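You operate a simulated robot arm through the tools that you are given. There is no shell and no other tool. Be economical: measure what you need, move in short steps, check, and stop when the job is done.

Carry out the task below with a simulated robot arm. There is one attempt and no reset: what you move stays moved.

## Task
Take the red tube and put it on the top of stand seven. Put the blue tube on the shelf under the drain tap of tank seven. Put the wax jar on the lane corner of table seven away on the table end by the waste box. Take the yellow tube and put it on the top of the small cabinet. Press the black plunger three times. Put the small jug on top of the roll on the top of table seven. Close the cabinet seven door. Put the label block marked "BROWN 24" from the top of stand six on the label there and the label block marked "WHITE 60" on the top of table seven. Pull the cabinet five door open. Do these in any order. Set down upright: wax jar, small jug.

Only the result counts: the job must be done as asked and must still hold three seconds after the hand-in. Knocking over, shifting, dropping, spilling or breaking anything else fails it.

## Robot
A 5-joint arm with a three-finger gripper on a trunk, on a base that drives. Base frame: it is fixed to the floor where the robot stands at the start and does not move with it; the origin is under the middle of the robot, x ahead of it, y to its left, z up; the surface under the hand at the start is at about z = 860. Units: mm, degrees, N and s.
With the tool pointing down near the work surface it reaches from about 320 to 660 mm from the robot's upright axis, wherever it stands. Its first joint turns from -166.0 to 166.0 degrees. Places, roughly: black plunger [500, -1200, 1000]; blue tube (3x2x3 cm) [400, 0, 900]; cabinet five door [-700, -7900, 600]; cabinet seven door [-700, -1400, 600]; label [1500, -4500, 750]; label block [1500, -4500, 750]; red tube (3x2x3 cm) [500, -100, 900]; roll (12x12x15 cm) [1100, -900, 900]; shelf under the drain tap of tank seven (16x21 cm) [-1200, -1640, 160]; small jug [1000, -1500, 1000]; table end by the waste box [900, -8000, 900]; top of stand seven [1500, -1300, 700]; top of table seven [800, -700, 900]; top of the small cabinet (17x30 cm) [640, -820, 1040]; wax jar [500, 250, 1000]; yellow tube (3x2x3 cm) [400, -400, 900]. The tool tilts only in the upright plane through the base axis and itself; it spins freely about its own axis. Payload 1.37 kg.
The tool frame sits at the grasp point between the pads (the TCP): z along the fingers, y along the line on which they close. The tips reach 16 mm beyond it. The gripper opens to 101 mm. The gripper's body begins 82 mm behind the TCP.
Orientation is that of the tool frame in the base frame, as [roll, pitch, yaw] about the fixed x, y, z axes, in that order (R = Rz(yaw) Ry(pitch) Rx(roll)). With the fingers straight down and closing along the base's y, the tool's x points along the base's -x, its y along +y and its z along -z.

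## Interface
- The arm moves only by the tool drive_tool. Its argument "series" is one flat list of numbers, 7 for each row, row after row: the turn, a rotation vector about the tool's x, y, z in degrees, then the shift along the tool's x, y, z in mm, then the closure, from 0 (fully open) to 1 (shut). In form: [wx, wy, wz, tx, ty, tz, hand, wx, wy, wz, tx, ty, tz, hand, ...]. A call has 1 to 20 rows; each row shifts and turns the commanded pose from where the row before left it, along the tool's axes as they then stand. Each row takes 0.2 s and may step no farther than 50 mm and 8.6 degrees from the row before; otherwise, or with a gripper value out of range, the whole call is refused. Where a pose cannot be reached the arm comes as near as it can. A force on the tool above 40 N (or 10 N above the force at the start of the call, whichever is more), or a blocked arm, ends the call early, and 0.2 s more pass. Each finger travels about 45 mm/s and halts on what it meets, pressing with about 26 N; the grip force reading is that of the motor and also rises with nothing between the fingers. The clock runs only during rows and for 0.2 s after the last one: add rows that do not move to give the fingers time. It gives the time, the measured TCP pose, the force on the tool (base axes), the opening and the grip force at its end, in the units of the frame above (readings bear some noise), with the torque about the TCP (base axes, N m) and any sound that the robot's microphone picked up.
- Cameras (640 x 400 px; columns grow to the right, rows downward): "scene" is now at [-1.2, 131.9, 1552.9]; the picture's right is [-0.54, -0.84, 0.00], its down [-0.65, 0.41, -0.64] and it looks along [0.54, -0.35, -0.77] (base axes); focal length 263 px, centre (320, 200). "wrist" rides on the gripper at [72, 20, -104] in the tool frame; the picture's right is [-0.26, 0.96, 0.00], its down [-0.76, -0.21, -0.62] and it looks along [-0.60, -0.16, 0.78] (tool axes); focal length 265 px, centre (320, 200). There is no depth. A picture from a camera that has moved, and an enlarged one, comes with that camera's place and axes in the base frame and with its lens. The place of the scene camera against the robot may be out by one fixed shift of up to 12 mm in any direction.
- grab_frame(camera): a new picture of that camera. It takes no simulated time.
- slide_trunk(by): slides the trunk up (or, below 0, down) by that many mm; the arm and the scene camera ride with it, the base frame stays. It gives what a move gives, with no picture.
- steer(legs): drives the robot by 1 to 6 legs, each [ahead, left, turn to the left] in mm, mm and degrees, along the robot's own axes; the way and the turn of a leg run together, so that a leg with both is an arc; at most 1500 mm and 180 degrees a leg. The arm and the cameras ride along, it lands a little off, and it stops where it bumps. It gives what a move gives.
- turn_head(pan, tilt): turns the head with the scene camera to pan (to the left, within 155 degrees either way) and tilt (down, from -29 to 69), counted from straight ahead of the robot. It gives what a move gives.
- enlarge(camera, box): a new picture of the part [left, top, right, bottom] of that camera's present view, enlarged. It takes no simulated time.
- sign_off(): hands the job in; it is judged then, once.

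Go step by step. Nothing tells you exact positions but the pictures and the camera data: compare them with the known pose of the tool, close in by small moves and look again before you grip or let go. The budget is 493 turns and 254 pictures, counting those below and the enlarged ones. Unless the task says otherwise, let go and move clear before handing in, and close with one line.

The tools are called after "Emit:" as name(argument=value, ...) on one line, values as JSON. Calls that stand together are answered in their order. drive_tool: Moves the arm, as the interface text tells. Its arguments: {"type":"object","properties":{"series":{"type":"array","items":{"type":"number"}}},"required":["series"]} The other tools are called the same way: slide_trunk (by) slides the trunk up or down; steer (legs) drives the base; turn_head (pan, tilt) turns the head that bears the scene camera; grab_frame (camera) takes a picture; enlarge (camera, box) takes an enlarged picture of a part of a camera's view; sign_off () hands the job in.

At the start:

```text
time_s: 0.0
tcp_pos: [375.4, -222.1, 1225.1]
orientation: [180.0, 0.0, 179.9]
ft_force: [1.2, -0.4, -0.3]
moment: [0.0, 0.0, 0.04]
grip_width: 100.8
finger_force: 0.0
trunk travel left (down, up): [-500.0, 90.0]
robot x, y, heading: [-0.6, -2.4, -0.1]
head pan, tilt: [-32.6, 50.1]
```

scene: 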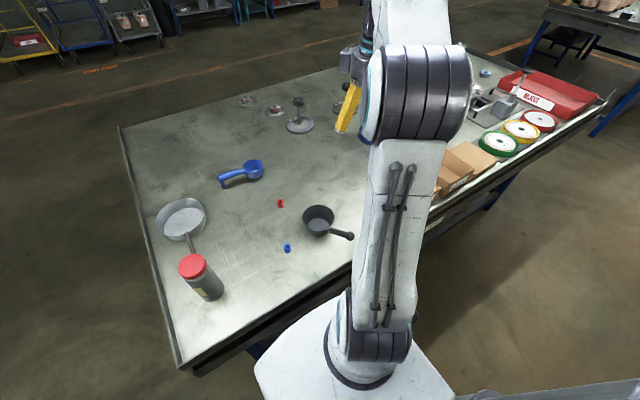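
wrist: 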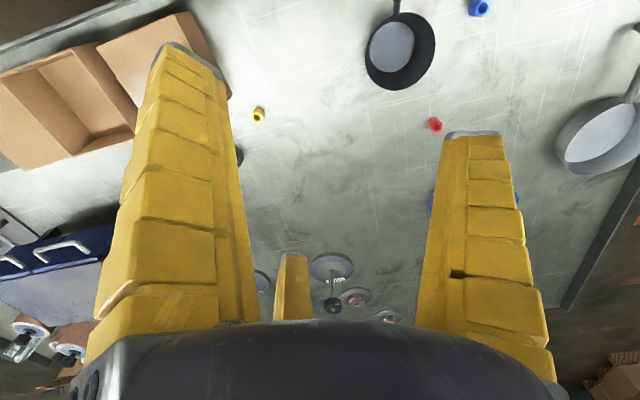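

I see a table ahead with the three small tubes, pans, and a jar with a red lid. I look around with the head before moving anything.

Emit:
turn_head(pan=-70, tilt=25)

Emit:
grab_frame(camera="scene")

Emit:
turn_head(pan=-130, tilt=25)

Emit:
grab_frame(camera="scene")

Emit:
turn_head(pan=0, tilt=40)

Emit:
grab_frame(camera="scene")

```text
time_s: 1.0
tcp_pos: [374.4, -222.1, 1226.9]
orientation: [180.0, 0.0, 179.9]
ft_force: [-0.1, 0.5, 0.2]
moment: [0.0, 0.03, 0.0]
grip_width: 100.6
finger_force: 0.0
trunk travel left (down, up): [-500.0, 90.0]
robot x, y, heading: [1.7, 0.3, 0.2]
head pan, tilt: [-70.0, 25.0]
```

```text
251 pictures are left
camera scene: at [-34.3, 86.9, 1590.5], right [-0.94, -0.34, 0.0], down [-0.14, 0.4, -0.91], along [0.31, -0.85, -0.42], focal length 263 px, centre (320, 200)
```

scene: 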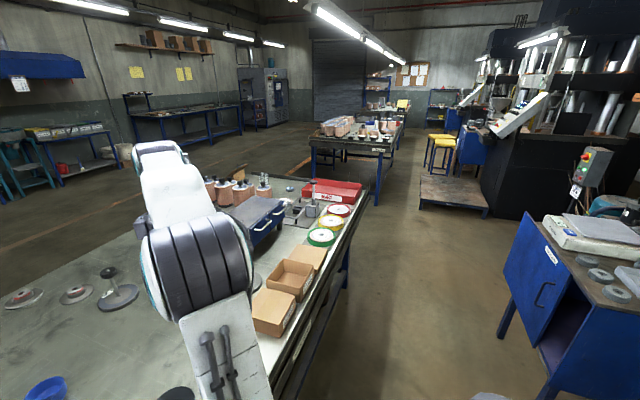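

```text
time_s: 2.3
tcp_pos: [375.3, -223.2, 1224.9]
orientation: [-180.0, 0.0, 179.9]
ft_force: [0.1, -0.6, 0.5]
moment: [0.01, 0.01, -0.03]
grip_width: 100.8
finger_force: 0.0
trunk travel left (down, up): [-500.0, 90.0]
robot x, y, heading: [2.2, -0.5, 0.0]
head pan, tilt: [-130.0, 25.0]
```

```text
250 pictures are left
camera scene: at [-125.1, 102.8, 1590.6], right [-0.77, 0.64, 0.0], down [0.27, 0.32, -0.91], along [-0.58, -0.69, -0.42], focal length 263 px, centre (320, 200)
```

scene: 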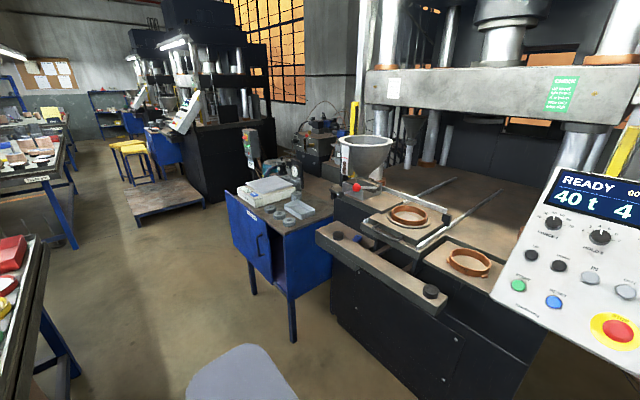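

```text
time_s: 4.4
tcp_pos: [374.3, -222.6, 1225.5]
orientation: [180.0, 0.0, 180.0]
ft_force: [0.3, 0.0, -0.9]
moment: [-0.02, -0.02, -0.05]
grip_width: 100.4
finger_force: 0.2
trunk travel left (down, up): [-500.0, 90.0]
robot x, y, heading: [-1.5, 0.8, 0.0]
head pan, tilt: [0.0, 40.0]
```

```text
249 pictures are left
camera scene: at [19.1, 173.4, 1567.3], right [0.0, -1.0, 0.0], down [-0.64, 0.0, -0.77], along [0.77, 0.0, -0.64], focal length 263 px, centre (320, 200)
```

scene: 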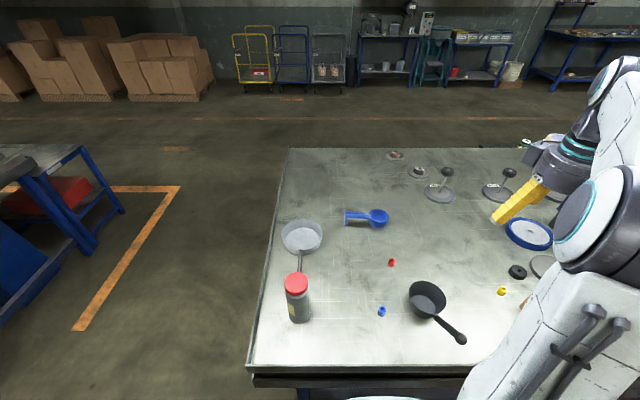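

I've triangulated the tubes from both cameras: yellow about (441,-350), red about (540,-52), blue about (378,5), all near z 875. I'll move above the yellow tube and take a closer look.

Emit:
drive_tool(series=[0, 0, 0, -11, -21.2, 37.5, 0, 0, 0, 0, -11, -21.2, 37.5, 0, 0, 0, 0, -11, -21.2, 37.5, 0, 0, 0, 0, -11, -21.2, 37.5, 0, 0, 0, 0, -11, -21.2, 37.5, 0, 0, 0, 0, -11, -21.2, 37.5, 0, 0, 0, 0, 0, 0, 30, 0, 0, 0, 0, 0, 0, 0, 0])

Emit:
grab_frame(camera="wrist")

Emit:
turn_head(pan=-50, tilt=40)

Emit:
grab_frame(camera="scene")

```text
time_s: 6.2
tcp_pos: [440.9, -348.6, 971.2]
orientation: [-180.0, 0.1, 180.0]
ft_force: [0.0, 0.3, 0.3]
moment: [0.02, -0.02, 0.01]
grip_width: 100.5
finger_force: 0.0
trunk travel left (down, up): [-500.0, 90.0]
robot x, y, heading: [1.6, 2.2, -0.1]
head pan, tilt: [0.0, 40.0]
```

```text
248 pictures are left
camera wrist: at [367.3, -328.5, 1075.5], right [0.26, 0.96, 0.0], down [0.76, -0.21, 0.62], along [0.6, -0.16, -0.78], focal length 265 px, centre (320, 200)
```

wrist: 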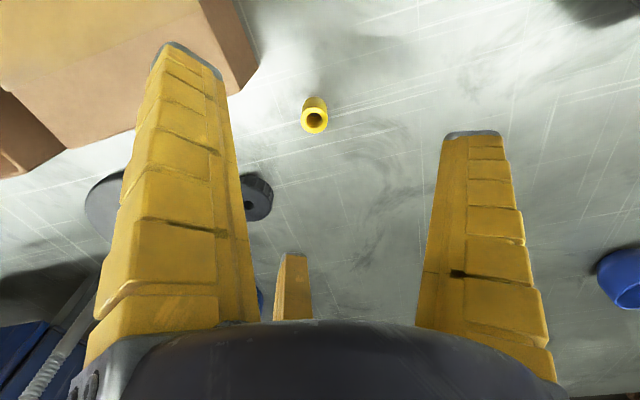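

```text
time_s: 7.4
tcp_pos: [439.1, -349.0, 971.3]
orientation: [180.0, 0.1, -180.0]
ft_force: [0.0, -0.9, 0.0]
moment: [-0.01, 0.01, 0.02]
grip_width: 100.7
finger_force: 0.1
trunk travel left (down, up): [-500.0, 90.0]
robot x, y, heading: [0.6, -2.7, 0.0]
head pan, tilt: [-50.0, 40.0]
```

```text
247 pictures are left
camera scene: at [-11.2, 108.3, 1567.3], right [-0.77, -0.64, 0.0], down [-0.41, 0.49, -0.77], along [0.49, -0.59, -0.64], focal length 263 px, centre (320, 200)
```

scene: 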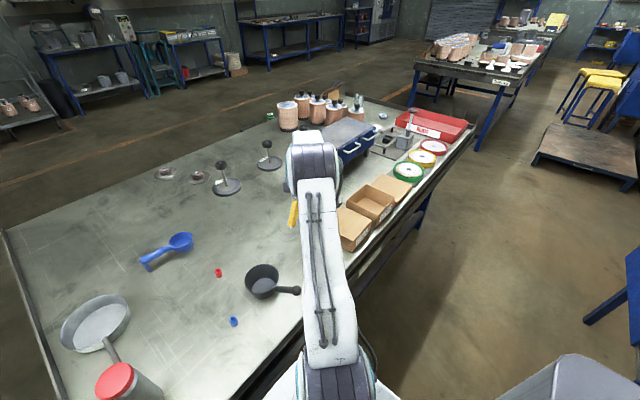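

Enlarging on the yellow tube to see how it stands.

Emit:
enlarge(camera="wrist", box=[270, 75, 366, 135])

Emit:
enlarge(camera="scene", box=[260, 90, 480, 228])

```text
6.67 times, centred on (318, 105) of wrist
camera zoom: at [367.4, -328.5, 1075.9], right [0.26, 0.96, 0.0], down [0.76, -0.21, 0.62], along [0.6, -0.16, -0.78], focal length 1769 px, centre (333, 833)
```

zoom: 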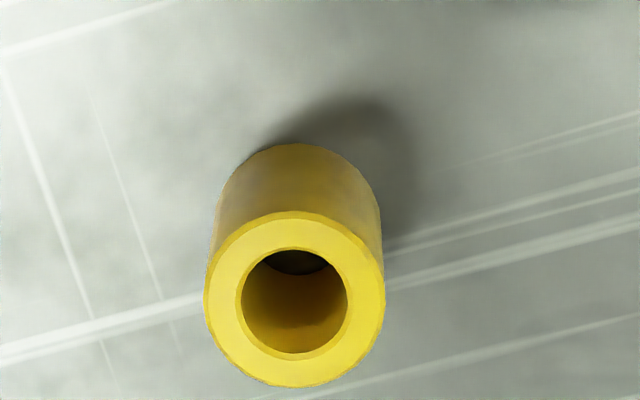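

```text
2.90 times, centred on (370, 159) of scene
camera zoom: at [-11.2, 108.3, 1567.3], right [-0.77, -0.64, 0.0], down [-0.41, 0.49, -0.77], along [0.49, -0.59, -0.64], focal length 762 px, centre (175, 319)
```

zoom: 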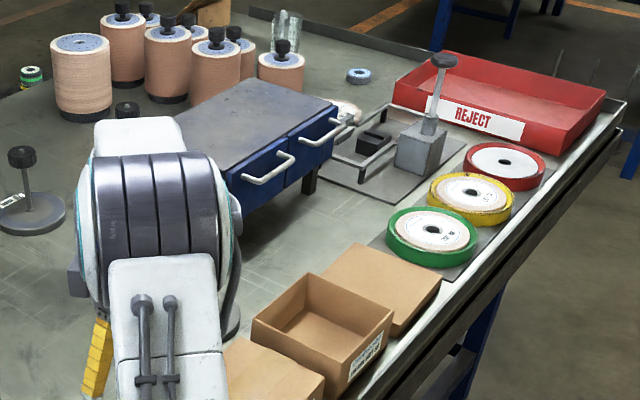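

The tube stands upright, 20 mm across and about 30 mm tall. I'll go down, grip it and lift.

Emit:
drive_tool(series=[0, 0, 0, 1, -2, 30, 0, 0, 0, 0, 0, 0, 30, 0, 0, 0, 0, 0, 0, 30, 0, 0, 0, 0, 0, 0, 0, 0.4, 0, 0, 0, 0, 0, 0, 1, 0, 0, 0, 0, 0, 0, 1, 0, 0, 0, 0, 0, 0, 1, 0, 0, 0, 0, 0, 0, 1, 0, 0, 0, 0, 0, 0, 1])

Emit:
grab_frame(camera="wrist")

```text
time_s: 8.0
tcp_pos: [441.8, -350.8, 928.5]
orientation: [-179.6, 0.5, 179.9]
ft_force: [-1.7, 6.5, 13.3]
moment: [-0.37, 0.81, -0.49]
grip_width: 100.9
finger_force: 0.0
trunk travel left (down, up): [-500.0, 90.0]
robot x, y, heading: [0.1, 0.2, -0.0]
head pan, tilt: [-50.0, 40.0]
stopped in row 2: the force on the tool passed its limit at 53 N (the readings are from after the stop); the commanded pose is now the measured one
```

```text
244 pictures are left
camera wrist: at [367.9, -329.7, 1032.7], right [0.27, 0.96, -0.01], down [0.75, -0.21, 0.63], along [0.6, -0.17, -0.78], focal length 265 px, centre (320, 200)
```

wrist: 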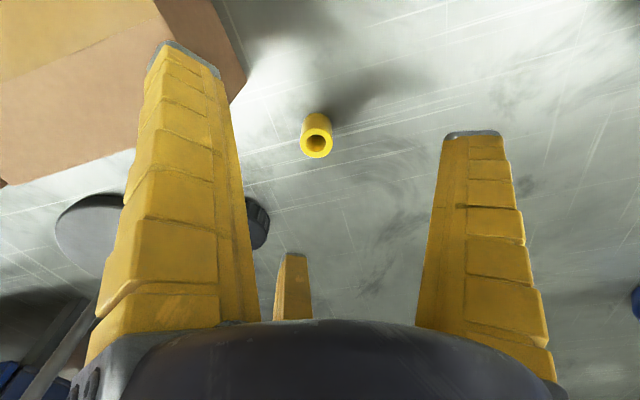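

The hand met something at z≈928, well above the table. I'll look before moving on.

Emit:
enlarge(camera="scene", box=[220, 120, 440, 300])

Emit:
turn_head(pan=-20, tilt=50)

Emit:
grab_frame(camera="scene")

```text
2.22 times, centred on (330, 210) of scene
camera zoom: at [-12.1, 109.2, 1567.4], right [-0.77, -0.64, 0.0], down [-0.41, 0.49, -0.77], along [0.49, -0.59, -0.64], focal length 584 px, centre (298, 178)
```

zoom: 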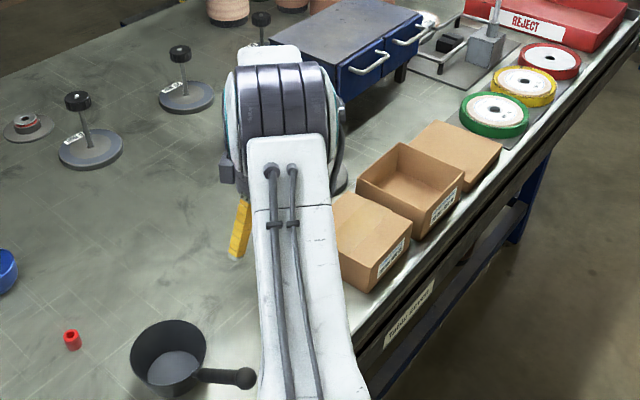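

```text
time_s: 9.0
tcp_pos: [440.1, -351.5, 929.3]
orientation: [-179.4, 0.7, 179.9]
ft_force: [1.7, 4.9, 22.1]
moment: [-0.75, 1.24, -0.29]
grip_width: 100.7
finger_force: 0.1
trunk travel left (down, up): [-500.0, 90.0]
robot x, y, heading: [-0.9, -3.2, 0.1]
head pan, tilt: [-20.0, 50.0]
```

```text
242 pictures are left
camera scene: at [5.2, 149.1, 1553.0], right [-0.34, -0.94, 0.0], down [-0.72, 0.26, -0.64], along [0.6, -0.22, -0.77], focal length 263 px, centre (320, 200)
```

scene: 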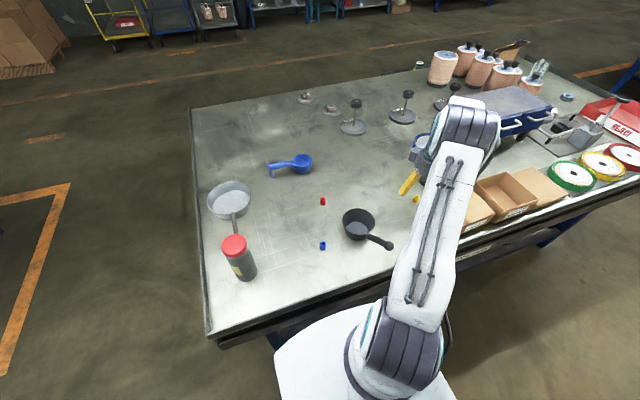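

The contact torque points at the spot (384,-382), roughly the cardboard box corner, and the left finger seems to sit nearer it than I assumed. I'll lift and close the fingers to learn how they look in the wrist view.

Emit:
drive_tool(series=[0, 0, 0, 0, 0, -35, 0, 0, 0, 0, 0, 0, -35, 0, 0, 0, 0, 0, 0, 0, 0.5, 0, 0, 0, 0, 0, 0, 0.5, 0, 0, 0, 0, 0, 0, 0.5])

Emit:
grab_frame(camera="wrist")

Emit:
enlarge(camera="scene", box=[340, 80, 560, 218])

```text
time_s: 10.2
tcp_pos: [440.6, -351.8, 997.0]
orientation: [-179.7, 0.4, 179.8]
ft_force: [-0.8, -0.2, 0.1]
moment: [0.0, 0.04, -0.02]
grip_width: 54.7
finger_force: 2.5
trunk travel left (down, up): [-500.0, 90.0]
robot x, y, heading: [0.9, -1.3, -0.1]
head pan, tilt: [-20.0, 50.0]
```

```text
241 pictures are left
camera wrist: at [367.5, -330.6, 1100.9], right [0.27, 0.96, 0.0], down [0.75, -0.21, 0.63], along [0.6, -0.17, -0.78], focal length 265 px, centre (320, 200)
```

wrist: 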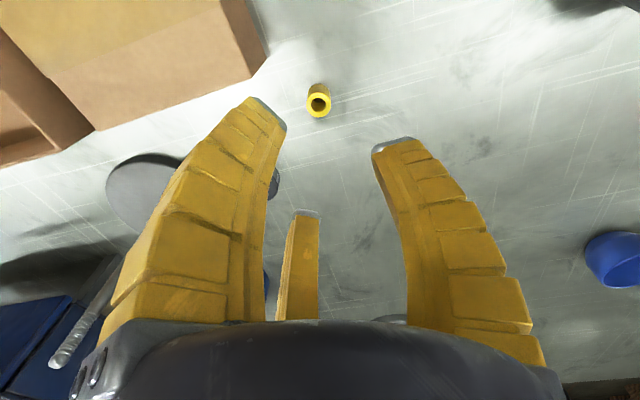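

```text
2.90 times, centred on (450, 149) of scene
camera zoom: at [6.5, 147.0, 1553.1], right [-0.34, -0.94, 0.0], down [-0.72, 0.26, -0.64], along [0.6, -0.22, -0.77], focal length 762 px, centre (-57, 348)
```

zoom: 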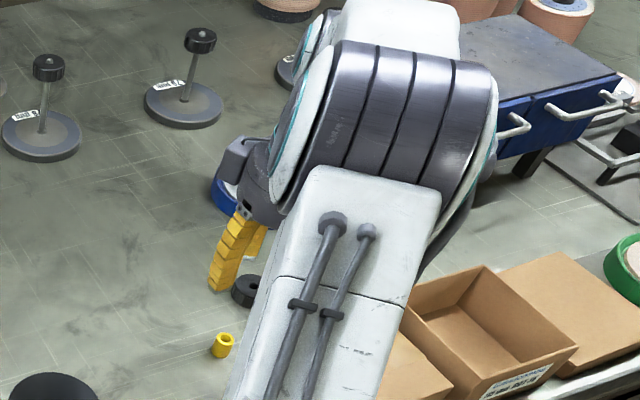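

The gripper is visibly three-jawed, with fingers at about 90°, 210° and 330° around the TCP, so wide-open fingers swing far out. I'll approach the tube with the hand mostly closed.

Emit:
drive_tool(series=[0, 0, 0, 1, 0, 20, 0.62, 0, 0, 0, 0, 0, 20, 0.62, 0, 0, 0, 0, 0, 20, 0.62, 0, 0, 0, 0, 0, 0, 0.62])

Emit:
grab_frame(camera="wrist")

```text
time_s: 11.2
tcp_pos: [439.3, -352.6, 937.2]
orientation: [-179.6, 0.5, 179.7]
ft_force: [-0.3, -0.6, 0.6]
moment: [-0.02, -0.02, 0.0]
grip_width: 42.8
finger_force: 3.0
trunk travel left (down, up): [-500.0, 90.0]
robot x, y, heading: [-2.2, -2.3, 0.4]
head pan, tilt: [-20.0, 50.0]
```

```text
239 pictures are left
camera wrist: at [366.3, -331.4, 1040.8], right [0.27, 0.96, 0.0], down [0.75, -0.21, 0.63], along [0.6, -0.17, -0.78], focal length 265 px, centre (320, 200)
```

wrist: 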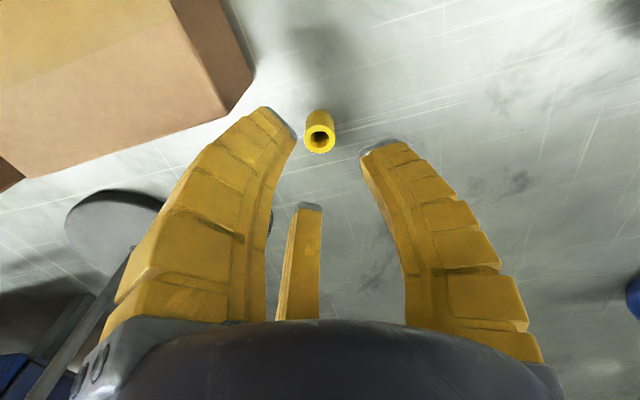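

Emit:
drive_tool(series=[0, 0, 0, 3, 1, 13, 0.62, 0, 0, 0, 0, 0, 14, 0.62])

Emit:
grab_frame(camera="wrist")

```text
time_s: 11.8
tcp_pos: [437.3, -352.0, 909.9]
orientation: [-179.6, 0.4, 179.8]
ft_force: [-1.0, -0.4, 0.2]
moment: [0.02, 0.0, 0.0]
grip_width: 43.0
finger_force: 3.2
trunk travel left (down, up): [-500.0, 90.0]
robot x, y, heading: [2.0, 2.4, 0.1]
head pan, tilt: [-20.0, 50.0]
```

```text
238 pictures are left
camera wrist: at [363.7, -330.6, 1013.5], right [0.27, 0.96, 0.0], down [0.75, -0.21, 0.63], along [0.6, -0.17, -0.78], focal length 265 px, centre (320, 200)
```

wrist: 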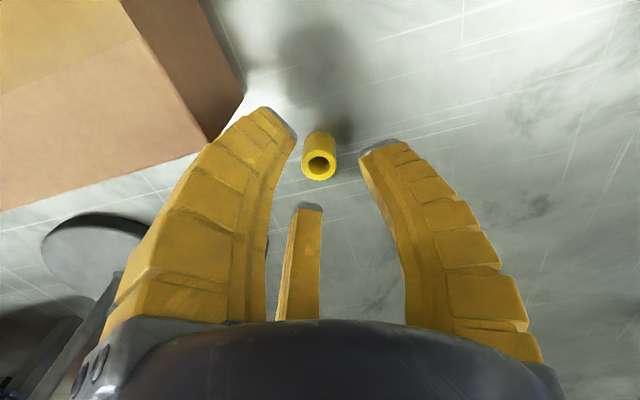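

Tube centred between the three tips. Down to z≈881, grip, lift.

Emit:
drive_tool(series=[0, 0, 0, 2, 0, 14, 0.62, 0, 0, 0, 0, 0, 15, 0.62, 0, 0, 0, 0, 0, 0, 1, 0, 0, 0, 0, 0, 0, 1, 0, 0, 0, 0, 0, 0, 1, 0, 0, 0, 0, 0, 0, 1])

Emit:
grab_frame(camera="wrist")

```text
time_s: 13.2
tcp_pos: [435.7, -351.5, 881.0]
orientation: [-179.6, 0.5, 179.8]
ft_force: [-0.4, -0.4, 2.0]
moment: [0.01, -0.01, -0.02]
grip_width: 9.3
finger_force: 26.2
trunk travel left (down, up): [-500.0, 90.0]
robot x, y, heading: [4.4, -0.1, 0.1]
head pan, tilt: [-20.0, 50.0]
```

```text
237 pictures are left
camera wrist: at [362.0, -330.3, 985.0], right [0.27, 0.96, 0.0], down [0.75, -0.21, 0.63], along [0.6, -0.17, -0.78], focal length 265 px, centre (320, 200)
```

wrist: 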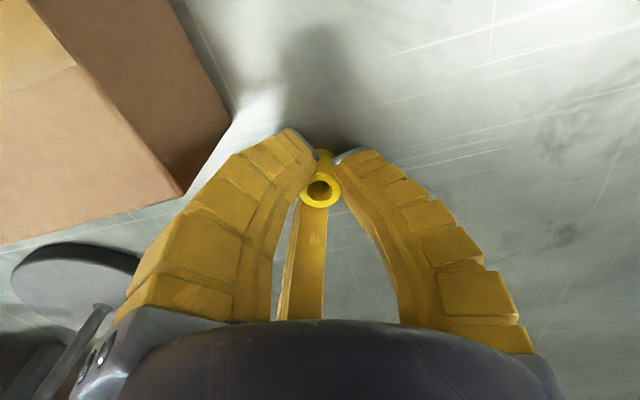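

Gripped. I'll lift, bring the arm straight ahead, then strafe toward the small cabinet.

Emit:
drive_tool(series=[0, 0, 0, 0, 0, -40, 1, 0, 0, 0, 0, 0, -40, 1, 0, 0, 0, -15, 37.5, -25, 1, 0, 0, 0, -15, 37.5, -25, 1, 0, 0, 0, -15, 37.5, -25, 1, 0, 0, 0, -15, 37.5, -25, 1, 0, 0, 0, -15, 37.5, -25, 1, 0, 0, 0, -15, 37.5, -25, 1, 0, 0, 0, -15, 37.5, -25, 1, 0, 0, 0, -15, 37.5, -25, 1])

Emit:
steer(legs=[[0, -500, 0]])

Emit:
turn_head(pan=-35, tilt=40)

Emit:
grab_frame(camera="scene")

Emit:
grab_frame(camera="wrist")

```text
time_s: 15.4
tcp_pos: [554.1, -48.9, 1158.7]
orientation: [-179.9, 0.4, 179.9]
ft_force: [-0.3, 0.3, -0.2]
moment: [0.01, -0.01, -0.01]
grip_width: 0.0
finger_force: 26.2
trunk travel left (down, up): [-500.0, 90.0]
robot x, y, heading: [1.1, 0.4, -0.2]
head pan, tilt: [-20.0, 50.0]
```

```text
time_s: 18.3
tcp_pos: [553.7, -549.9, 1160.0]
orientation: [-179.9, 0.5, 179.7]
ft_force: [-0.4, -0.3, 0.1]
moment: [0.0, 0.03, 0.0]
grip_width: 0.1
finger_force: 26.5
trunk travel left (down, up): [-500.0, 90.0]
robot x, y, heading: [2.4, -501.8, -0.3]
head pan, tilt: [-20.0, 50.0]
```

```text
time_s: 19.1
tcp_pos: [553.9, -549.9, 1159.3]
orientation: [-179.9, 0.4, 179.6]
ft_force: [-0.4, 1.0, -0.3]
moment: [0.02, 0.0, -0.01]
grip_width: 0.0
finger_force: 26.4
trunk travel left (down, up): [-500.0, 90.0]
robot x, y, heading: [-0.1, -497.5, -0.2]
head pan, tilt: [-35.0, 40.0]
```

```text
236 pictures are left
camera scene: at [3.8, -374.6, 1567.2], right [-0.57, -0.82, 0.0], down [-0.53, 0.37, -0.77], along [0.63, -0.44, -0.64], focal length 263 px, centre (320, 200)
```

scene: 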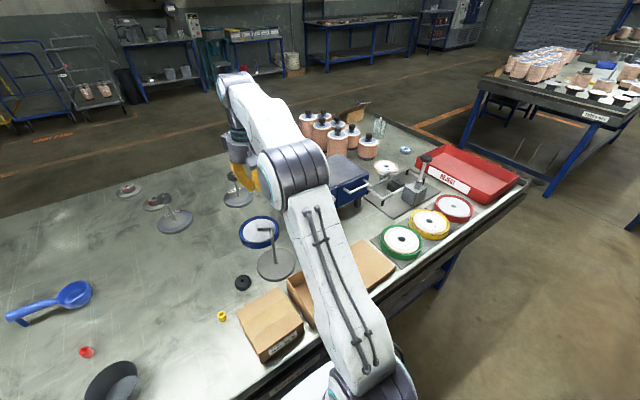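

```text
235 pictures are left
camera wrist: at [480.5, -529.1, 1263.8], right [0.27, 0.96, 0.0], down [0.75, -0.21, 0.63], along [0.6, -0.17, -0.78], focal length 265 px, centre (320, 200)
```

wrist: 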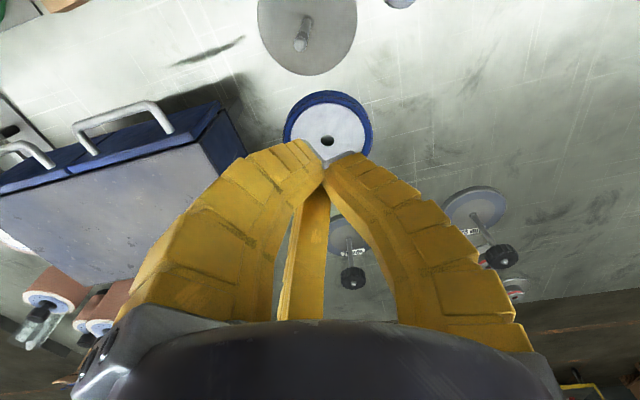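

The hand is empty: the yellow tube slipped out at the lift and still seems to stand at about (438,-353). I'll return to it from here and check the grip closely this time.

Emit:
drive_tool(series=[0, 0, 0, 16.9, 28.3, 32, 0.62, 0, 0, 0, 16.9, 28.3, 32, 0.62, 0, 0, 0, 16.9, 28.3, 32, 0.62, 0, 0, 0, 16.9, 28.3, 32, 0.62, 0, 0, 0, 16.9, 28.3, 32, 0.62, 0, 0, 0, 16.9, 28.3, 32, 0.62, 0, 0, 0, 16.9, 28.3, 32, 0.62, 0, 0, 0, 0, 0, 0, 0.62])

Emit:
grab_frame(camera="wrist")

```text
time_s: 20.9
tcp_pos: [439.3, -350.6, 932.7]
orientation: [180.0, 0.4, 179.8]
ft_force: [-0.1, 0.4, 0.1]
moment: [-0.01, -0.02, -0.01]
grip_width: 42.9
finger_force: 3.0
trunk travel left (down, up): [-500.0, 90.0]
robot x, y, heading: [0.5, -501.8, -0.1]
head pan, tilt: [-35.0, 40.0]
```

```text
234 pictures are left
camera wrist: at [365.8, -330.1, 1038.2], right [0.27, 0.96, 0.0], down [0.75, -0.21, 0.62], along [0.6, -0.17, -0.78], focal length 265 px, centre (320, 200)
```

wrist: 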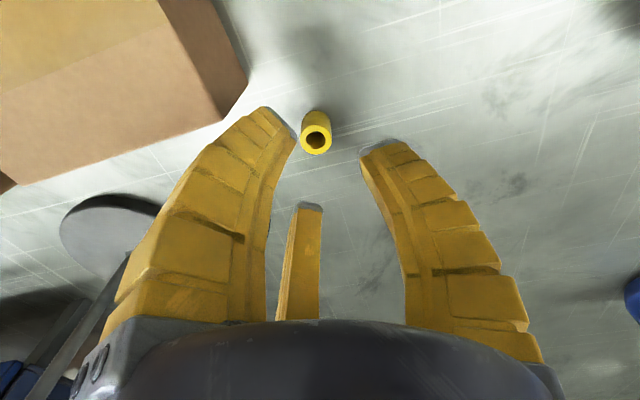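

It still stands, so the table may be a bit lower than I assumed. I'll lower slowly around the tube until the tips touch the table to learn its height.

Emit:
drive_tool(series=[0, 0, 0, 0, 0, 17, 0.62, 0, 0, 0, 0, 0, 17, 0.62, 0, 0, 0, 0, 0, 16, 0.62, 0, 0, 0, 0, 0, 0, 0.62])

Emit:
grab_frame(camera="wrist")

Emit:
turn_head(pan=25, tilt=50)

Emit:
grab_frame(camera="scene")

```text
time_s: 21.9
tcp_pos: [439.6, -350.5, 884.0]
orientation: [179.9, 0.4, 179.7]
ft_force: [0.2, -0.3, -0.1]
moment: [-0.01, -0.01, 0.02]
grip_width: 42.8
finger_force: 3.8
trunk travel left (down, up): [-500.0, 90.0]
robot x, y, heading: [-2.4, -501.3, -0.1]
head pan, tilt: [-35.0, 40.0]
```

```text
233 pictures are left
camera wrist: at [366.3, -330.3, 988.4], right [0.27, 0.96, 0.0], down [0.75, -0.21, 0.62], along [0.6, -0.17, -0.78], focal length 265 px, centre (320, 200)
```

wrist: 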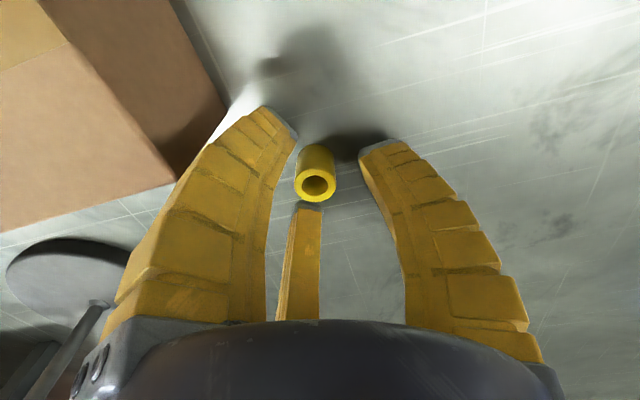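

```text
time_s: 23.2
tcp_pos: [439.3, -350.1, 885.2]
orientation: [180.0, 0.4, 179.7]
ft_force: [0.0, -0.5, 0.1]
moment: [0.02, -0.02, -0.01]
grip_width: 42.7
finger_force: 3.4
trunk travel left (down, up): [-500.0, 90.0]
robot x, y, heading: [-3.8, -499.6, -0.0]
head pan, tilt: [25.0, 50.0]
```

```text
232 pictures are left
camera scene: at [4.0, -293.3, 1553.1], right [0.42, -0.91, 0.0], down [-0.69, -0.32, -0.64], along [0.58, 0.27, -0.77], focal length 263 px, centre (320, 200)
```

scene: 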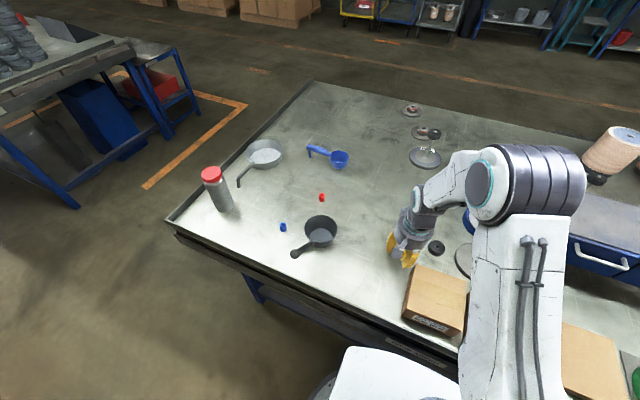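

Emit:
enlarge(camera="wrist", box=[240, 90, 416, 200])

Emit:
enlarge(camera="scene", box=[380, 200, 460, 280])

```text
3.64 times, centred on (328, 145) of wrist
camera zoom: at [366.3, -330.3, 988.7], right [0.27, 0.96, 0.0], down [0.75, -0.21, 0.62], along [0.6, -0.17, -0.78], focal length 965 px, centre (291, 400)
```

zoom: 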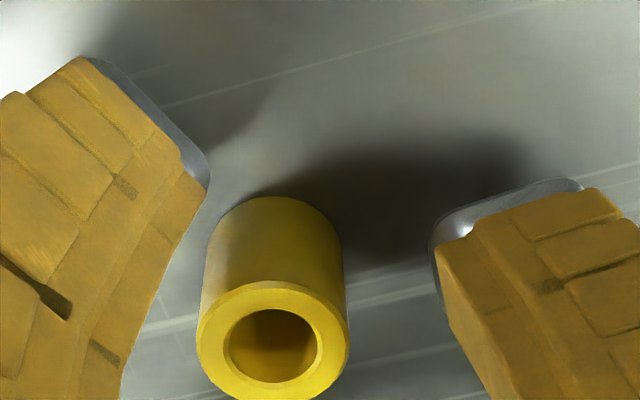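

```text
5.00 times, centred on (420, 240) of scene
camera zoom: at [4.0, -293.3, 1553.1], right [0.42, -0.91, 0.0], down [-0.69, -0.32, -0.64], along [0.58, 0.27, -0.77], focal length 1315 px, centre (-180, 0)
```

zoom: 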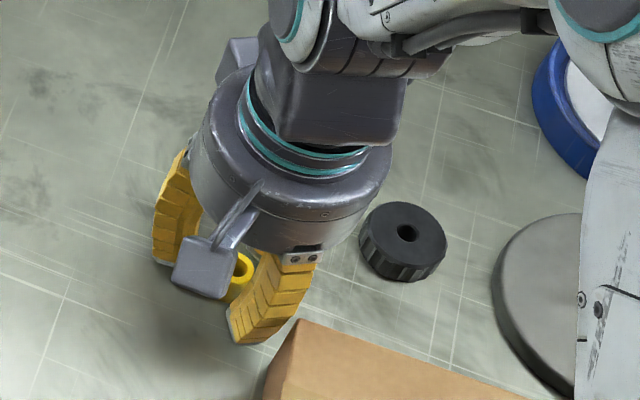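

Tube centre is near (437,-352) with top at z≈885. I'll centre, lower slightly and close in stages.

Emit:
drive_tool(series=[0, 0, 0, 2.5, -1.5, 6, 0.62, 0, 0, 0, 0, 0, 0, 0.75, 0, 0, 0, 0, 0, 0, 0.75])

Emit:
enlarge(camera="wrist", box=[240, 100, 416, 210])

Emit:
drive_tool(series=[0, 0, 0, 0, 0, 0, 0.85, 0, 0, 0, 0, 0, 0, 0.85, 0, 0, 0, 0, 0, 0, 0.85])

Emit:
enlarge(camera="wrist", box=[240, 100, 416, 210])

```text
time_s: 24.0
tcp_pos: [436.8, -352.3, 877.9]
orientation: [179.9, 0.3, 179.7]
ft_force: [-0.2, 0.2, 0.5]
moment: [0.01, -0.02, 0.02]
grip_width: 30.2
finger_force: 3.6
trunk travel left (down, up): [-500.0, 90.0]
robot x, y, heading: [-0.8, -498.7, -0.1]
head pan, tilt: [25.0, 50.0]
```

```text
3.64 times, centred on (328, 155) of wrist
camera zoom: at [363.5, -331.9, 982.7], right [0.27, 0.96, 0.0], down [0.75, -0.21, 0.62], along [0.6, -0.17, -0.78], focal length 965 px, centre (291, 364)
```

zoom: 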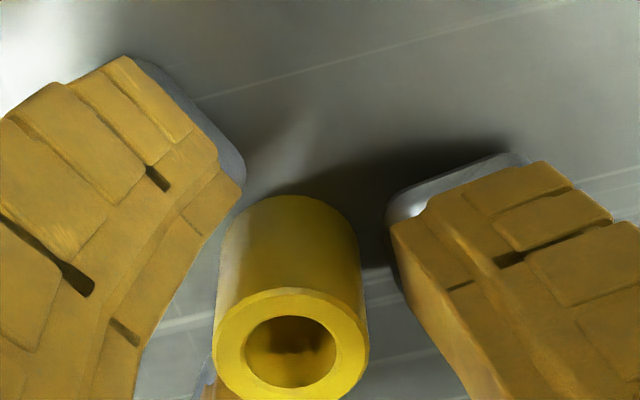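

```text
time_s: 24.8
tcp_pos: [436.1, -352.2, 878.5]
orientation: [179.9, 0.5, 179.6]
ft_force: [-0.1, 0.2, -0.4]
moment: [-0.03, -0.01, 0.0]
grip_width: 20.5
finger_force: 4.1
trunk travel left (down, up): [-500.0, 90.0]
robot x, y, heading: [-1.4, -499.9, -0.2]
head pan, tilt: [25.0, 50.0]
```

```text
3.64 times, centred on (328, 155) of wrist
camera zoom: at [363.5, -331.8, 982.7], right [0.27, 0.96, 0.0], down [0.75, -0.21, 0.62], along [0.6, -0.17, -0.78], focal length 965 px, centre (291, 364)
```

zoom: 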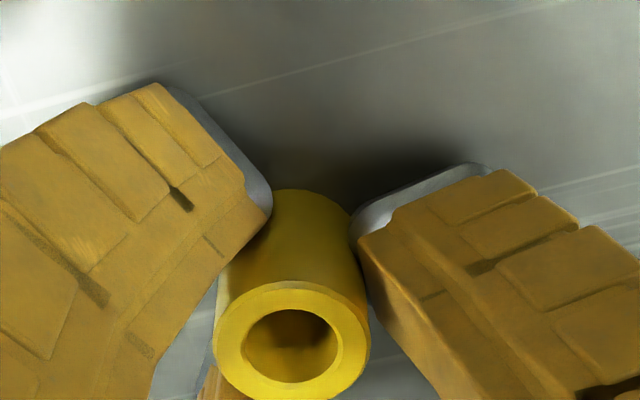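

Emit:
drive_tool(series=[0, 0, 0, 0, 0, 0, 0.93, 0, 0, 0, 0, 0, 0, 0.93, 0, 0, 0, 0, 0, 0, 0.93])

Emit:
enlarge(camera="wrist", box=[240, 110, 416, 220])

```text
time_s: 25.6
tcp_pos: [437.0, -351.9, 878.6]
orientation: [179.8, 0.4, 179.7]
ft_force: [-0.3, -0.4, 2.4]
moment: [-0.02, 0.02, 0.01]
grip_width: 8.8
finger_force: 26.0
trunk travel left (down, up): [-500.0, 90.0]
robot x, y, heading: [-6.6, -498.7, -0.2]
head pan, tilt: [25.0, 50.0]
```

```text
3.64 times, centred on (328, 165) of wrist
camera zoom: at [363.5, -331.8, 982.9], right [0.27, 0.96, 0.0], down [0.75, -0.21, 0.63], along [0.6, -0.17, -0.78], focal length 965 px, centre (291, 327)
```

zoom: 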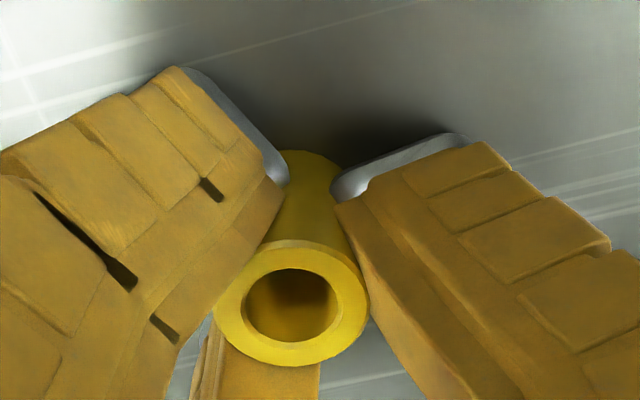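

The tube looks clasped now. I'll lift slowly, watching the reading.

Emit:
drive_tool(series=[0, 0, 0, 0, 0, 0, 1, 0, 0, 0, 0, 0, 0, 1, 0, 0, 0, 0, 0, -4, 1, 0, 0, 0, 0, 0, -4, 1, 0, 0, 0, 0, 0, -6, 1, 0, 0, 0, 0, 0, -6, 1])

Emit:
enlarge(camera="wrist", box=[240, 110, 416, 220])

```text
time_s: 27.0
tcp_pos: [435.7, -352.8, 898.1]
orientation: [179.9, 0.3, 179.7]
ft_force: [0.4, 0.1, 0.3]
moment: [0.02, -0.01, -0.04]
grip_width: 8.2
finger_force: 25.7
trunk travel left (down, up): [-500.0, 90.0]
robot x, y, heading: [-0.6, -500.8, -0.3]
head pan, tilt: [25.0, 50.0]
```

```text
3.64 times, centred on (328, 165) of wrist
camera zoom: at [362.8, -331.8, 1002.8], right [0.27, 0.96, 0.0], down [0.75, -0.21, 0.63], along [0.6, -0.17, -0.78], focal length 965 px, centre (291, 327)
```

zoom: 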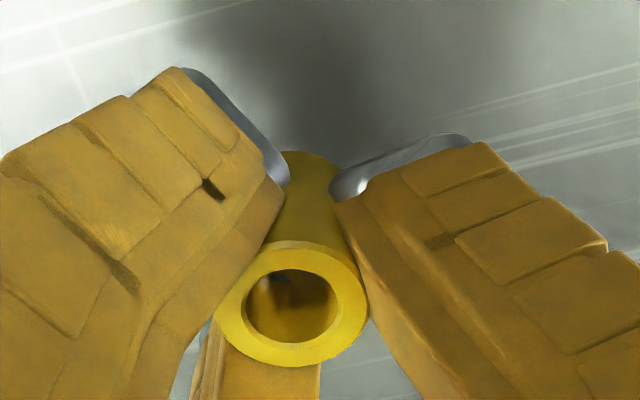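

It lifts with the hand. I continue gently upward.

Emit:
drive_tool(series=[0, 0, 0, 0, 0, -8, 1, 0, 0, 0, 0, 0, -10, 1, 0, 0, 0, 0, 0, -12, 1, 0, 0, 0, 0, 0, -14, 1, 0, 0, 0, 0, 0, -15, 1, 0, 0, 0, 0, 0, -15, 1, 0, 0, 0, 0, 0, -15, 1, 0, 0, 0, 0, 0, -15, 1, 0, 0, 0, 0, 0, -15, 1, 0, 0, 0, 0, 0, -15, 1, 0, 0, 0, 0, 0, -15, 1, 0, 0, 0, 0, 0, -15, 1, 0, 0, 0, 0, 0, -15, 1, 0, 0, 0, 0, 0, -15, 1, 0, 0, 0, 0, 0, -15, 1, 0, 0, 0, 0, 0, -15, 1, 0, 0, 0, 0, 0, -14, 1, 0, 0, 0, 0, 0, -10, 1, 0, 0, 0, 0, 0, -6, 1])

Emit:
enlarge(camera="wrist", box=[240, 110, 416, 220])

```text
time_s: 31.0
tcp_pos: [434.6, -352.3, 1152.7]
orientation: [179.9, 0.3, 179.7]
ft_force: [0.1, 0.6, -0.5]
moment: [0.0, 0.01, 0.01]
grip_width: 8.4
finger_force: 26.1
trunk travel left (down, up): [-500.0, 90.0]
robot x, y, heading: [2.3, -501.6, -0.2]
head pan, tilt: [25.0, 50.0]
```

```text
3.64 times, centred on (328, 165) of wrist
camera zoom: at [360.9, -332.2, 1256.9], right [0.27, 0.96, 0.0], down [0.75, -0.21, 0.62], along [0.6, -0.17, -0.78], focal length 965 px, centre (291, 327)
```

zoom: 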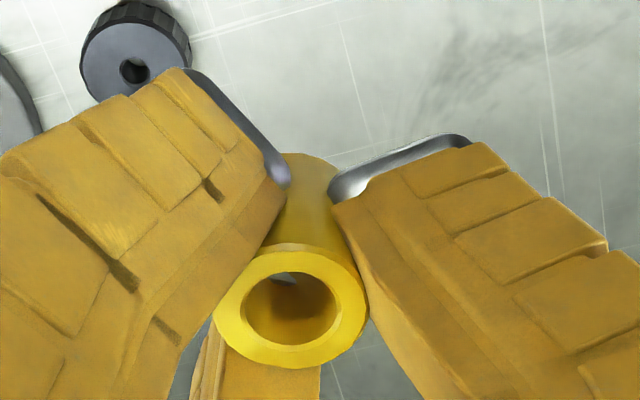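

Emit:
steer(legs=[[0, -340, 0]])

Emit:
turn_head(pan=-15, tilt=50)

Emit:
grab_frame(camera="scene")

Emit:
grab_frame(camera="wrist")

```text
time_s: 33.2
tcp_pos: [434.4, -689.5, 1152.3]
orientation: [179.8, 0.4, 179.8]
ft_force: [0.0, -0.6, 0.4]
moment: [-0.01, -0.03, 0.02]
grip_width: 8.3
finger_force: 26.5
trunk travel left (down, up): [-500.0, 90.0]
robot x, y, heading: [-1.0, -836.1, 0.0]
head pan, tilt: [25.0, 50.0]
```

```text
time_s: 34.2
tcp_pos: [434.5, -687.4, 1151.6]
orientation: [179.9, 0.4, 179.9]
ft_force: [-0.1, 0.6, 0.7]
moment: [0.0, -0.01, -0.01]
grip_width: 8.5
finger_force: 25.9
trunk travel left (down, up): [-500.0, 90.0]
robot x, y, heading: [0.6, -837.9, 0.2]
head pan, tilt: [-15.0, 50.0]
```

```text
224 pictures are left
camera scene: at [8.0, -682.4, 1553.1], right [-0.26, -0.97, 0.0], down [-0.74, 0.2, -0.64], along [0.62, -0.17, -0.77], focal length 263 px, centre (320, 200)
```

scene: 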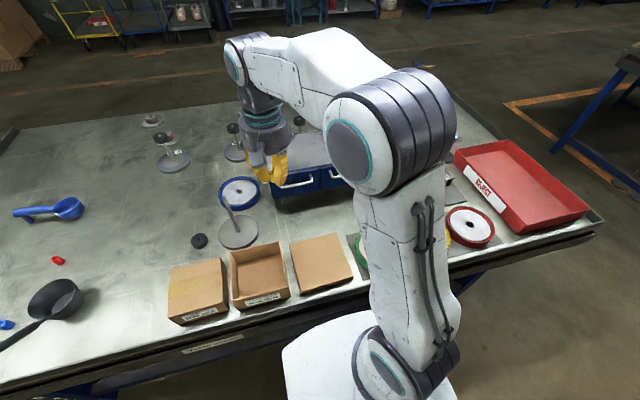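

```text
223 pictures are left
camera wrist: at [360.4, -668.1, 1256.7], right [0.27, 0.96, 0.0], down [0.75, -0.21, 0.62], along [0.6, -0.16, -0.78], focal length 265 px, centre (320, 200)
```

wrist: 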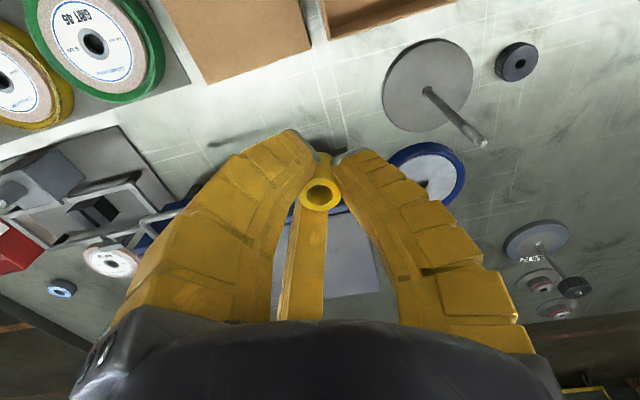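

Emit:
drive_tool(series=[0, 0, 0, -6, -4, 0, 1, 0, 0, 0, -10, -7, 0, 1, 0, 0, 0, -12, -8, 0, 1, 0, 0, 0, -12, -8, 0, 1, 0, 0, 0, -12, -8, 0, 1, 0, 0, 0, -12, -8, 0, 1, 0, 0, 0, -12, -8, 0, 1, 0, 0, 0, -12, -8, 0, 1, 0, 0, 0, -12, -8, 0, 1, 0, 0, 0, -12, -8, 0, 1, 0, 0, 0, -12, -8, 0, 1, 0, 0, 0, -12, -8, 0, 1, 0, 0, 0, -12, -8, 0, 1, 0, 0, 0, -8, -5, 0, 1])

Emit:
grab_frame(camera="wrist")

Emit:
grab_frame(camera="scene")

```text
time_s: 37.2
tcp_pos: [588.5, -793.4, 1152.9]
orientation: [-179.9, 0.4, 179.9]
ft_force: [0.8, 0.1, -0.2]
moment: [0.01, 0.01, -0.01]
grip_width: 8.4
finger_force: 26.0
trunk travel left (down, up): [-500.0, 90.0]
robot x, y, heading: [-1.1, -839.5, 0.0]
head pan, tilt: [-15.0, 50.0]
```

```text
222 pictures are left
camera wrist: at [516.3, -772.3, 1257.1], right [0.27, 0.96, 0.0], down [0.75, -0.21, 0.63], along [0.6, -0.16, -0.78], focal length 265 px, centre (320, 200)
```

wrist: 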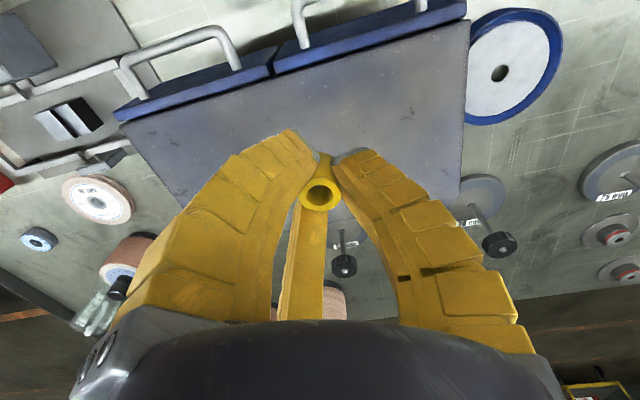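

```text
221 pictures are left
camera scene: at [8.4, -682.5, 1553.1], right [-0.26, -0.97, 0.0], down [-0.74, 0.2, -0.64], along [0.62, -0.17, -0.77], focal length 263 px, centre (320, 200)
```

scene: 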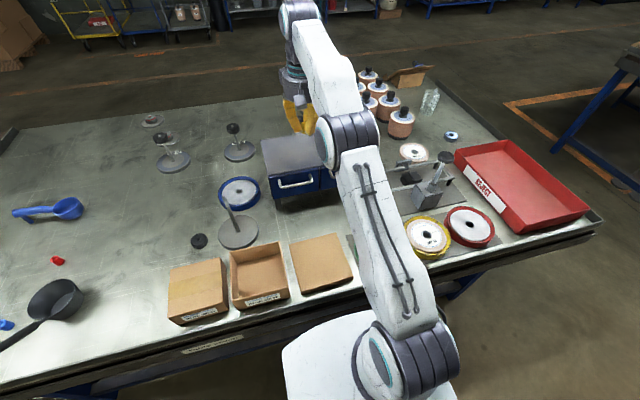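

The cabinet top spans x 555–720, y −956…−678 at about z 1035. I'll move a bit inward and lower the tube toward it.

Emit:
drive_tool(series=[0, 0, 0, -8, -4, 0, 1, 0, 0, 0, -12, -4, 8, 1, 0, 0, 0, -10, -4, 10, 1, 0, 0, 0, 0, 0, 12, 1, 0, 0, 0, 0, 0, 12, 1, 0, 0, 0, 0, 0, 12, 1, 0, 0, 0, 0, 0, 12, 1, 0, 0, 0, 0, 0, 10, 1, 0, 0, 0, 0, 0, 8, 1, 0, 0, 0, 0, 0, 5, 1])

Emit:
grab_frame(camera="wrist")

```text
time_s: 39.5
tcp_pos: [605.2, -802.8, 1121.4]
orientation: [180.0, 0.2, 179.9]
ft_force: [0.7, -0.4, 0.5]
moment: [0.01, -0.01, -0.02]
grip_width: 8.6
finger_force: 26.8
out of reach, approached as far as the arm can: row 1, 2, 3, 4, 5, 6, 7, 9, 10
trunk travel left (down, up): [-500.0, 90.0]
robot x, y, heading: [-0.3, -837.0, 0.3]
head pan, tilt: [-15.0, 50.0]
```

```text
220 pictures are left
camera wrist: at [532.1, -782.3, 1225.5], right [0.27, 0.96, 0.0], down [0.75, -0.21, 0.62], along [0.6, -0.17, -0.78], focal length 265 px, centre (320, 200)
```

wrist: 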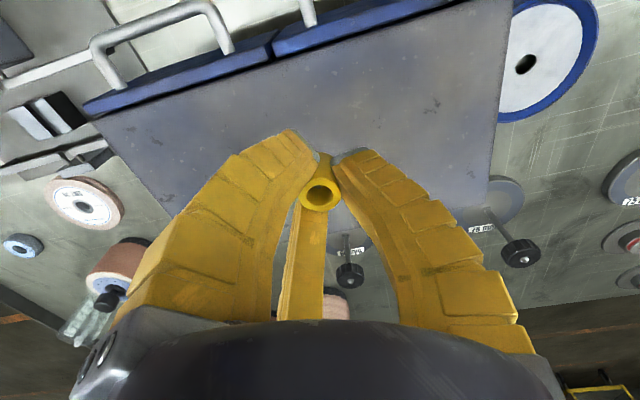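

Emit:
slide_trunk(by=85)

Emit:
drive_tool(series=[0, 0, 0, 5, 0, 10, 1, 0, 0, 0, 0, 0, 12, 1, 0, 0, 0, 0, 0, 12, 1, 0, 0, 0, 0, 0, 12, 1, 0, 0, 0, 0, 0, 12, 1, 0, 0, 0, 0, 0, 12, 1, 0, 0, 0, 0, 0, 12, 1])

```text
time_s: 40.7
tcp_pos: [605.1, -802.9, 1204.7]
orientation: [179.9, 0.1, 180.0]
ft_force: [0.7, -0.1, 0.0]
moment: [-0.02, -0.01, -0.02]
grip_width: 8.6
finger_force: 25.5
trunk travel left (down, up): [-585.0, 5.0]
robot x, y, heading: [-3.5, -835.4, -0.2]
head pan, tilt: [-15.0, 50.0]
```

```text
time_s: 42.3
tcp_pos: [604.1, -803.0, 1206.1]
orientation: [-180.0, 0.2, 179.9]
ft_force: [-1.0, -1.1, -0.5]
moment: [0.01, 0.0, -0.03]
grip_width: 8.4
finger_force: 26.1
out of reach, approached as far as the arm can: row 1, 2, 3, 4, 5, 6, 7
trunk travel left (down, up): [-585.0, 5.0]
robot x, y, heading: [-2.1, -835.6, 0.1]
head pan, tilt: [-15.0, 50.0]
```

Emit:
drive_tool(series=[0, 0, 0, 12, 0, 0, 1, 0, 0, 0, 12, 0, 0, 1, 0, 0, 0, 10, 0, 0, 1])

```text
time_s: 43.1
tcp_pos: [605.7, -803.3, 1205.5]
orientation: [-180.0, 0.2, 179.9]
ft_force: [-1.0, 0.4, -0.5]
moment: [0.0, -0.03, 0.0]
grip_width: 8.7
finger_force: 25.7
out of reach, approached as far as the arm can: row 1, 2, 3
trunk travel left (down, up): [-585.0, 5.0]
robot x, y, heading: [0.8, -833.7, 0.1]
head pan, tilt: [-15.0, 50.0]
```

Emit:
drive_tool(series=[0, 0, 0, 25, 0, 0, 1, 0, 0, 0, 25, 0, 0, 1])

Emit:
grab_frame(camera="scene")

```text
time_s: 43.7
tcp_pos: [596.6, -802.0, 1217.4]
orientation: [179.9, -0.1, 179.8]
ft_force: [-0.6, 0.1, 0.5]
moment: [-0.02, -0.04, -0.01]
grip_width: 8.7
finger_force: 26.3
out of reach, approached as far as the arm can: row 1, 2
trunk travel left (down, up): [-585.0, 5.0]
robot x, y, heading: [-1.0, -832.8, -0.1]
head pan, tilt: [-15.0, 50.0]
```

```text
219 pictures are left
camera scene: at [6.8, -682.4, 1638.1], right [-0.26, -0.97, 0.0], down [-0.74, 0.2, -0.64], along [0.62, -0.17, -0.77], focal length 263 px, centre (320, 200)
```

scene: 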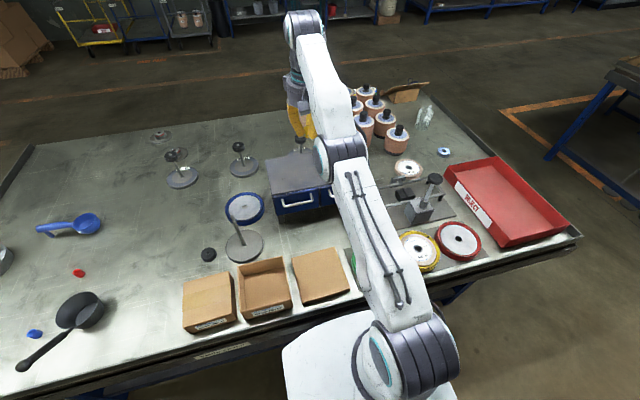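

Emit:
drive_tool(series=[0, 0, 0, 25, 0, 0, 1, 0, 0, 0, 25, 0, 0, 1, 0, 0, 0, 25, 0, 0, 1, 0, 0, 0, 25, 0, 0, 1])

```text
time_s: 44.7
tcp_pos: [596.6, -796.9, 1222.5]
orientation: [-180.0, 0.2, 179.9]
ft_force: [-0.5, 0.4, 0.1]
moment: [0.01, 0.0, 0.01]
grip_width: 8.4
finger_force: 26.1
out of reach, approached as far as the arm can: row 1, 2, 3, 4
trunk travel left (down, up): [-585.0, 5.0]
robot x, y, heading: [-3.8, -838.4, -0.1]
head pan, tilt: [-15.0, 50.0]
```

Emit:
drive_tool(series=[0, 0, 0, 0, 0, -15, 1, 0, 0, 0, 0, 0, -15, 1])

Emit:
drive_tool(series=[0, 0, 0, 0, 15, 0, 1, 0, 0, 0, 0, 15, 0, 1])

```text
time_s: 45.3
tcp_pos: [584.4, -797.2, 1248.0]
orientation: [-179.9, 0.3, 179.9]
ft_force: [-0.7, -0.7, 0.0]
moment: [0.0, -0.04, 0.01]
grip_width: 8.5
finger_force: 25.9
out of reach, approached as far as the arm can: row 1, 2
trunk travel left (down, up): [-585.0, 5.0]
robot x, y, heading: [3.2, -838.5, -0.1]
head pan, tilt: [-15.0, 50.0]
```

```text
time_s: 45.9
tcp_pos: [583.8, -767.4, 1246.2]
orientation: [179.9, 0.2, 179.7]
ft_force: [-0.1, 1.0, -0.6]
moment: [-0.02, 0.0, 0.0]
grip_width: 8.5
finger_force: 25.1
trunk travel left (down, up): [-585.0, 5.0]
robot x, y, heading: [1.4, -832.3, -0.1]
head pan, tilt: [-15.0, 50.0]
```

Emit:
drive_tool(series=[0, 0, 0, 12, 0, 0, 1, 0, 0, 0, 12, 0, 0, 1])

Emit:
drive_tool(series=[0, 0, 0, 0, 0, 12, 1, 0, 0, 0, 0, 0, 12, 1, 0, 0, 0, 0, 0, 12, 1])

```text
time_s: 46.5
tcp_pos: [561.6, -768.2, 1246.3]
orientation: [-179.9, 0.2, 179.9]
ft_force: [0.7, 0.1, 0.5]
moment: [0.01, -0.03, 0.01]
grip_width: 8.4
finger_force: 25.5
trunk travel left (down, up): [-585.0, 5.0]
robot x, y, heading: [-3.5, -837.6, 0.1]
head pan, tilt: [-15.0, 50.0]
```

```text
time_s: 47.3
tcp_pos: [562.6, -766.6, 1210.1]
orientation: [-180.0, 0.2, 179.9]
ft_force: [-0.1, 0.4, 0.5]
moment: [-0.04, 0.02, 0.03]
grip_width: 8.7
finger_force: 26.2
trunk travel left (down, up): [-585.0, 5.0]
robot x, y, heading: [-0.7, -830.7, 0.0]
head pan, tilt: [-15.0, 50.0]
```

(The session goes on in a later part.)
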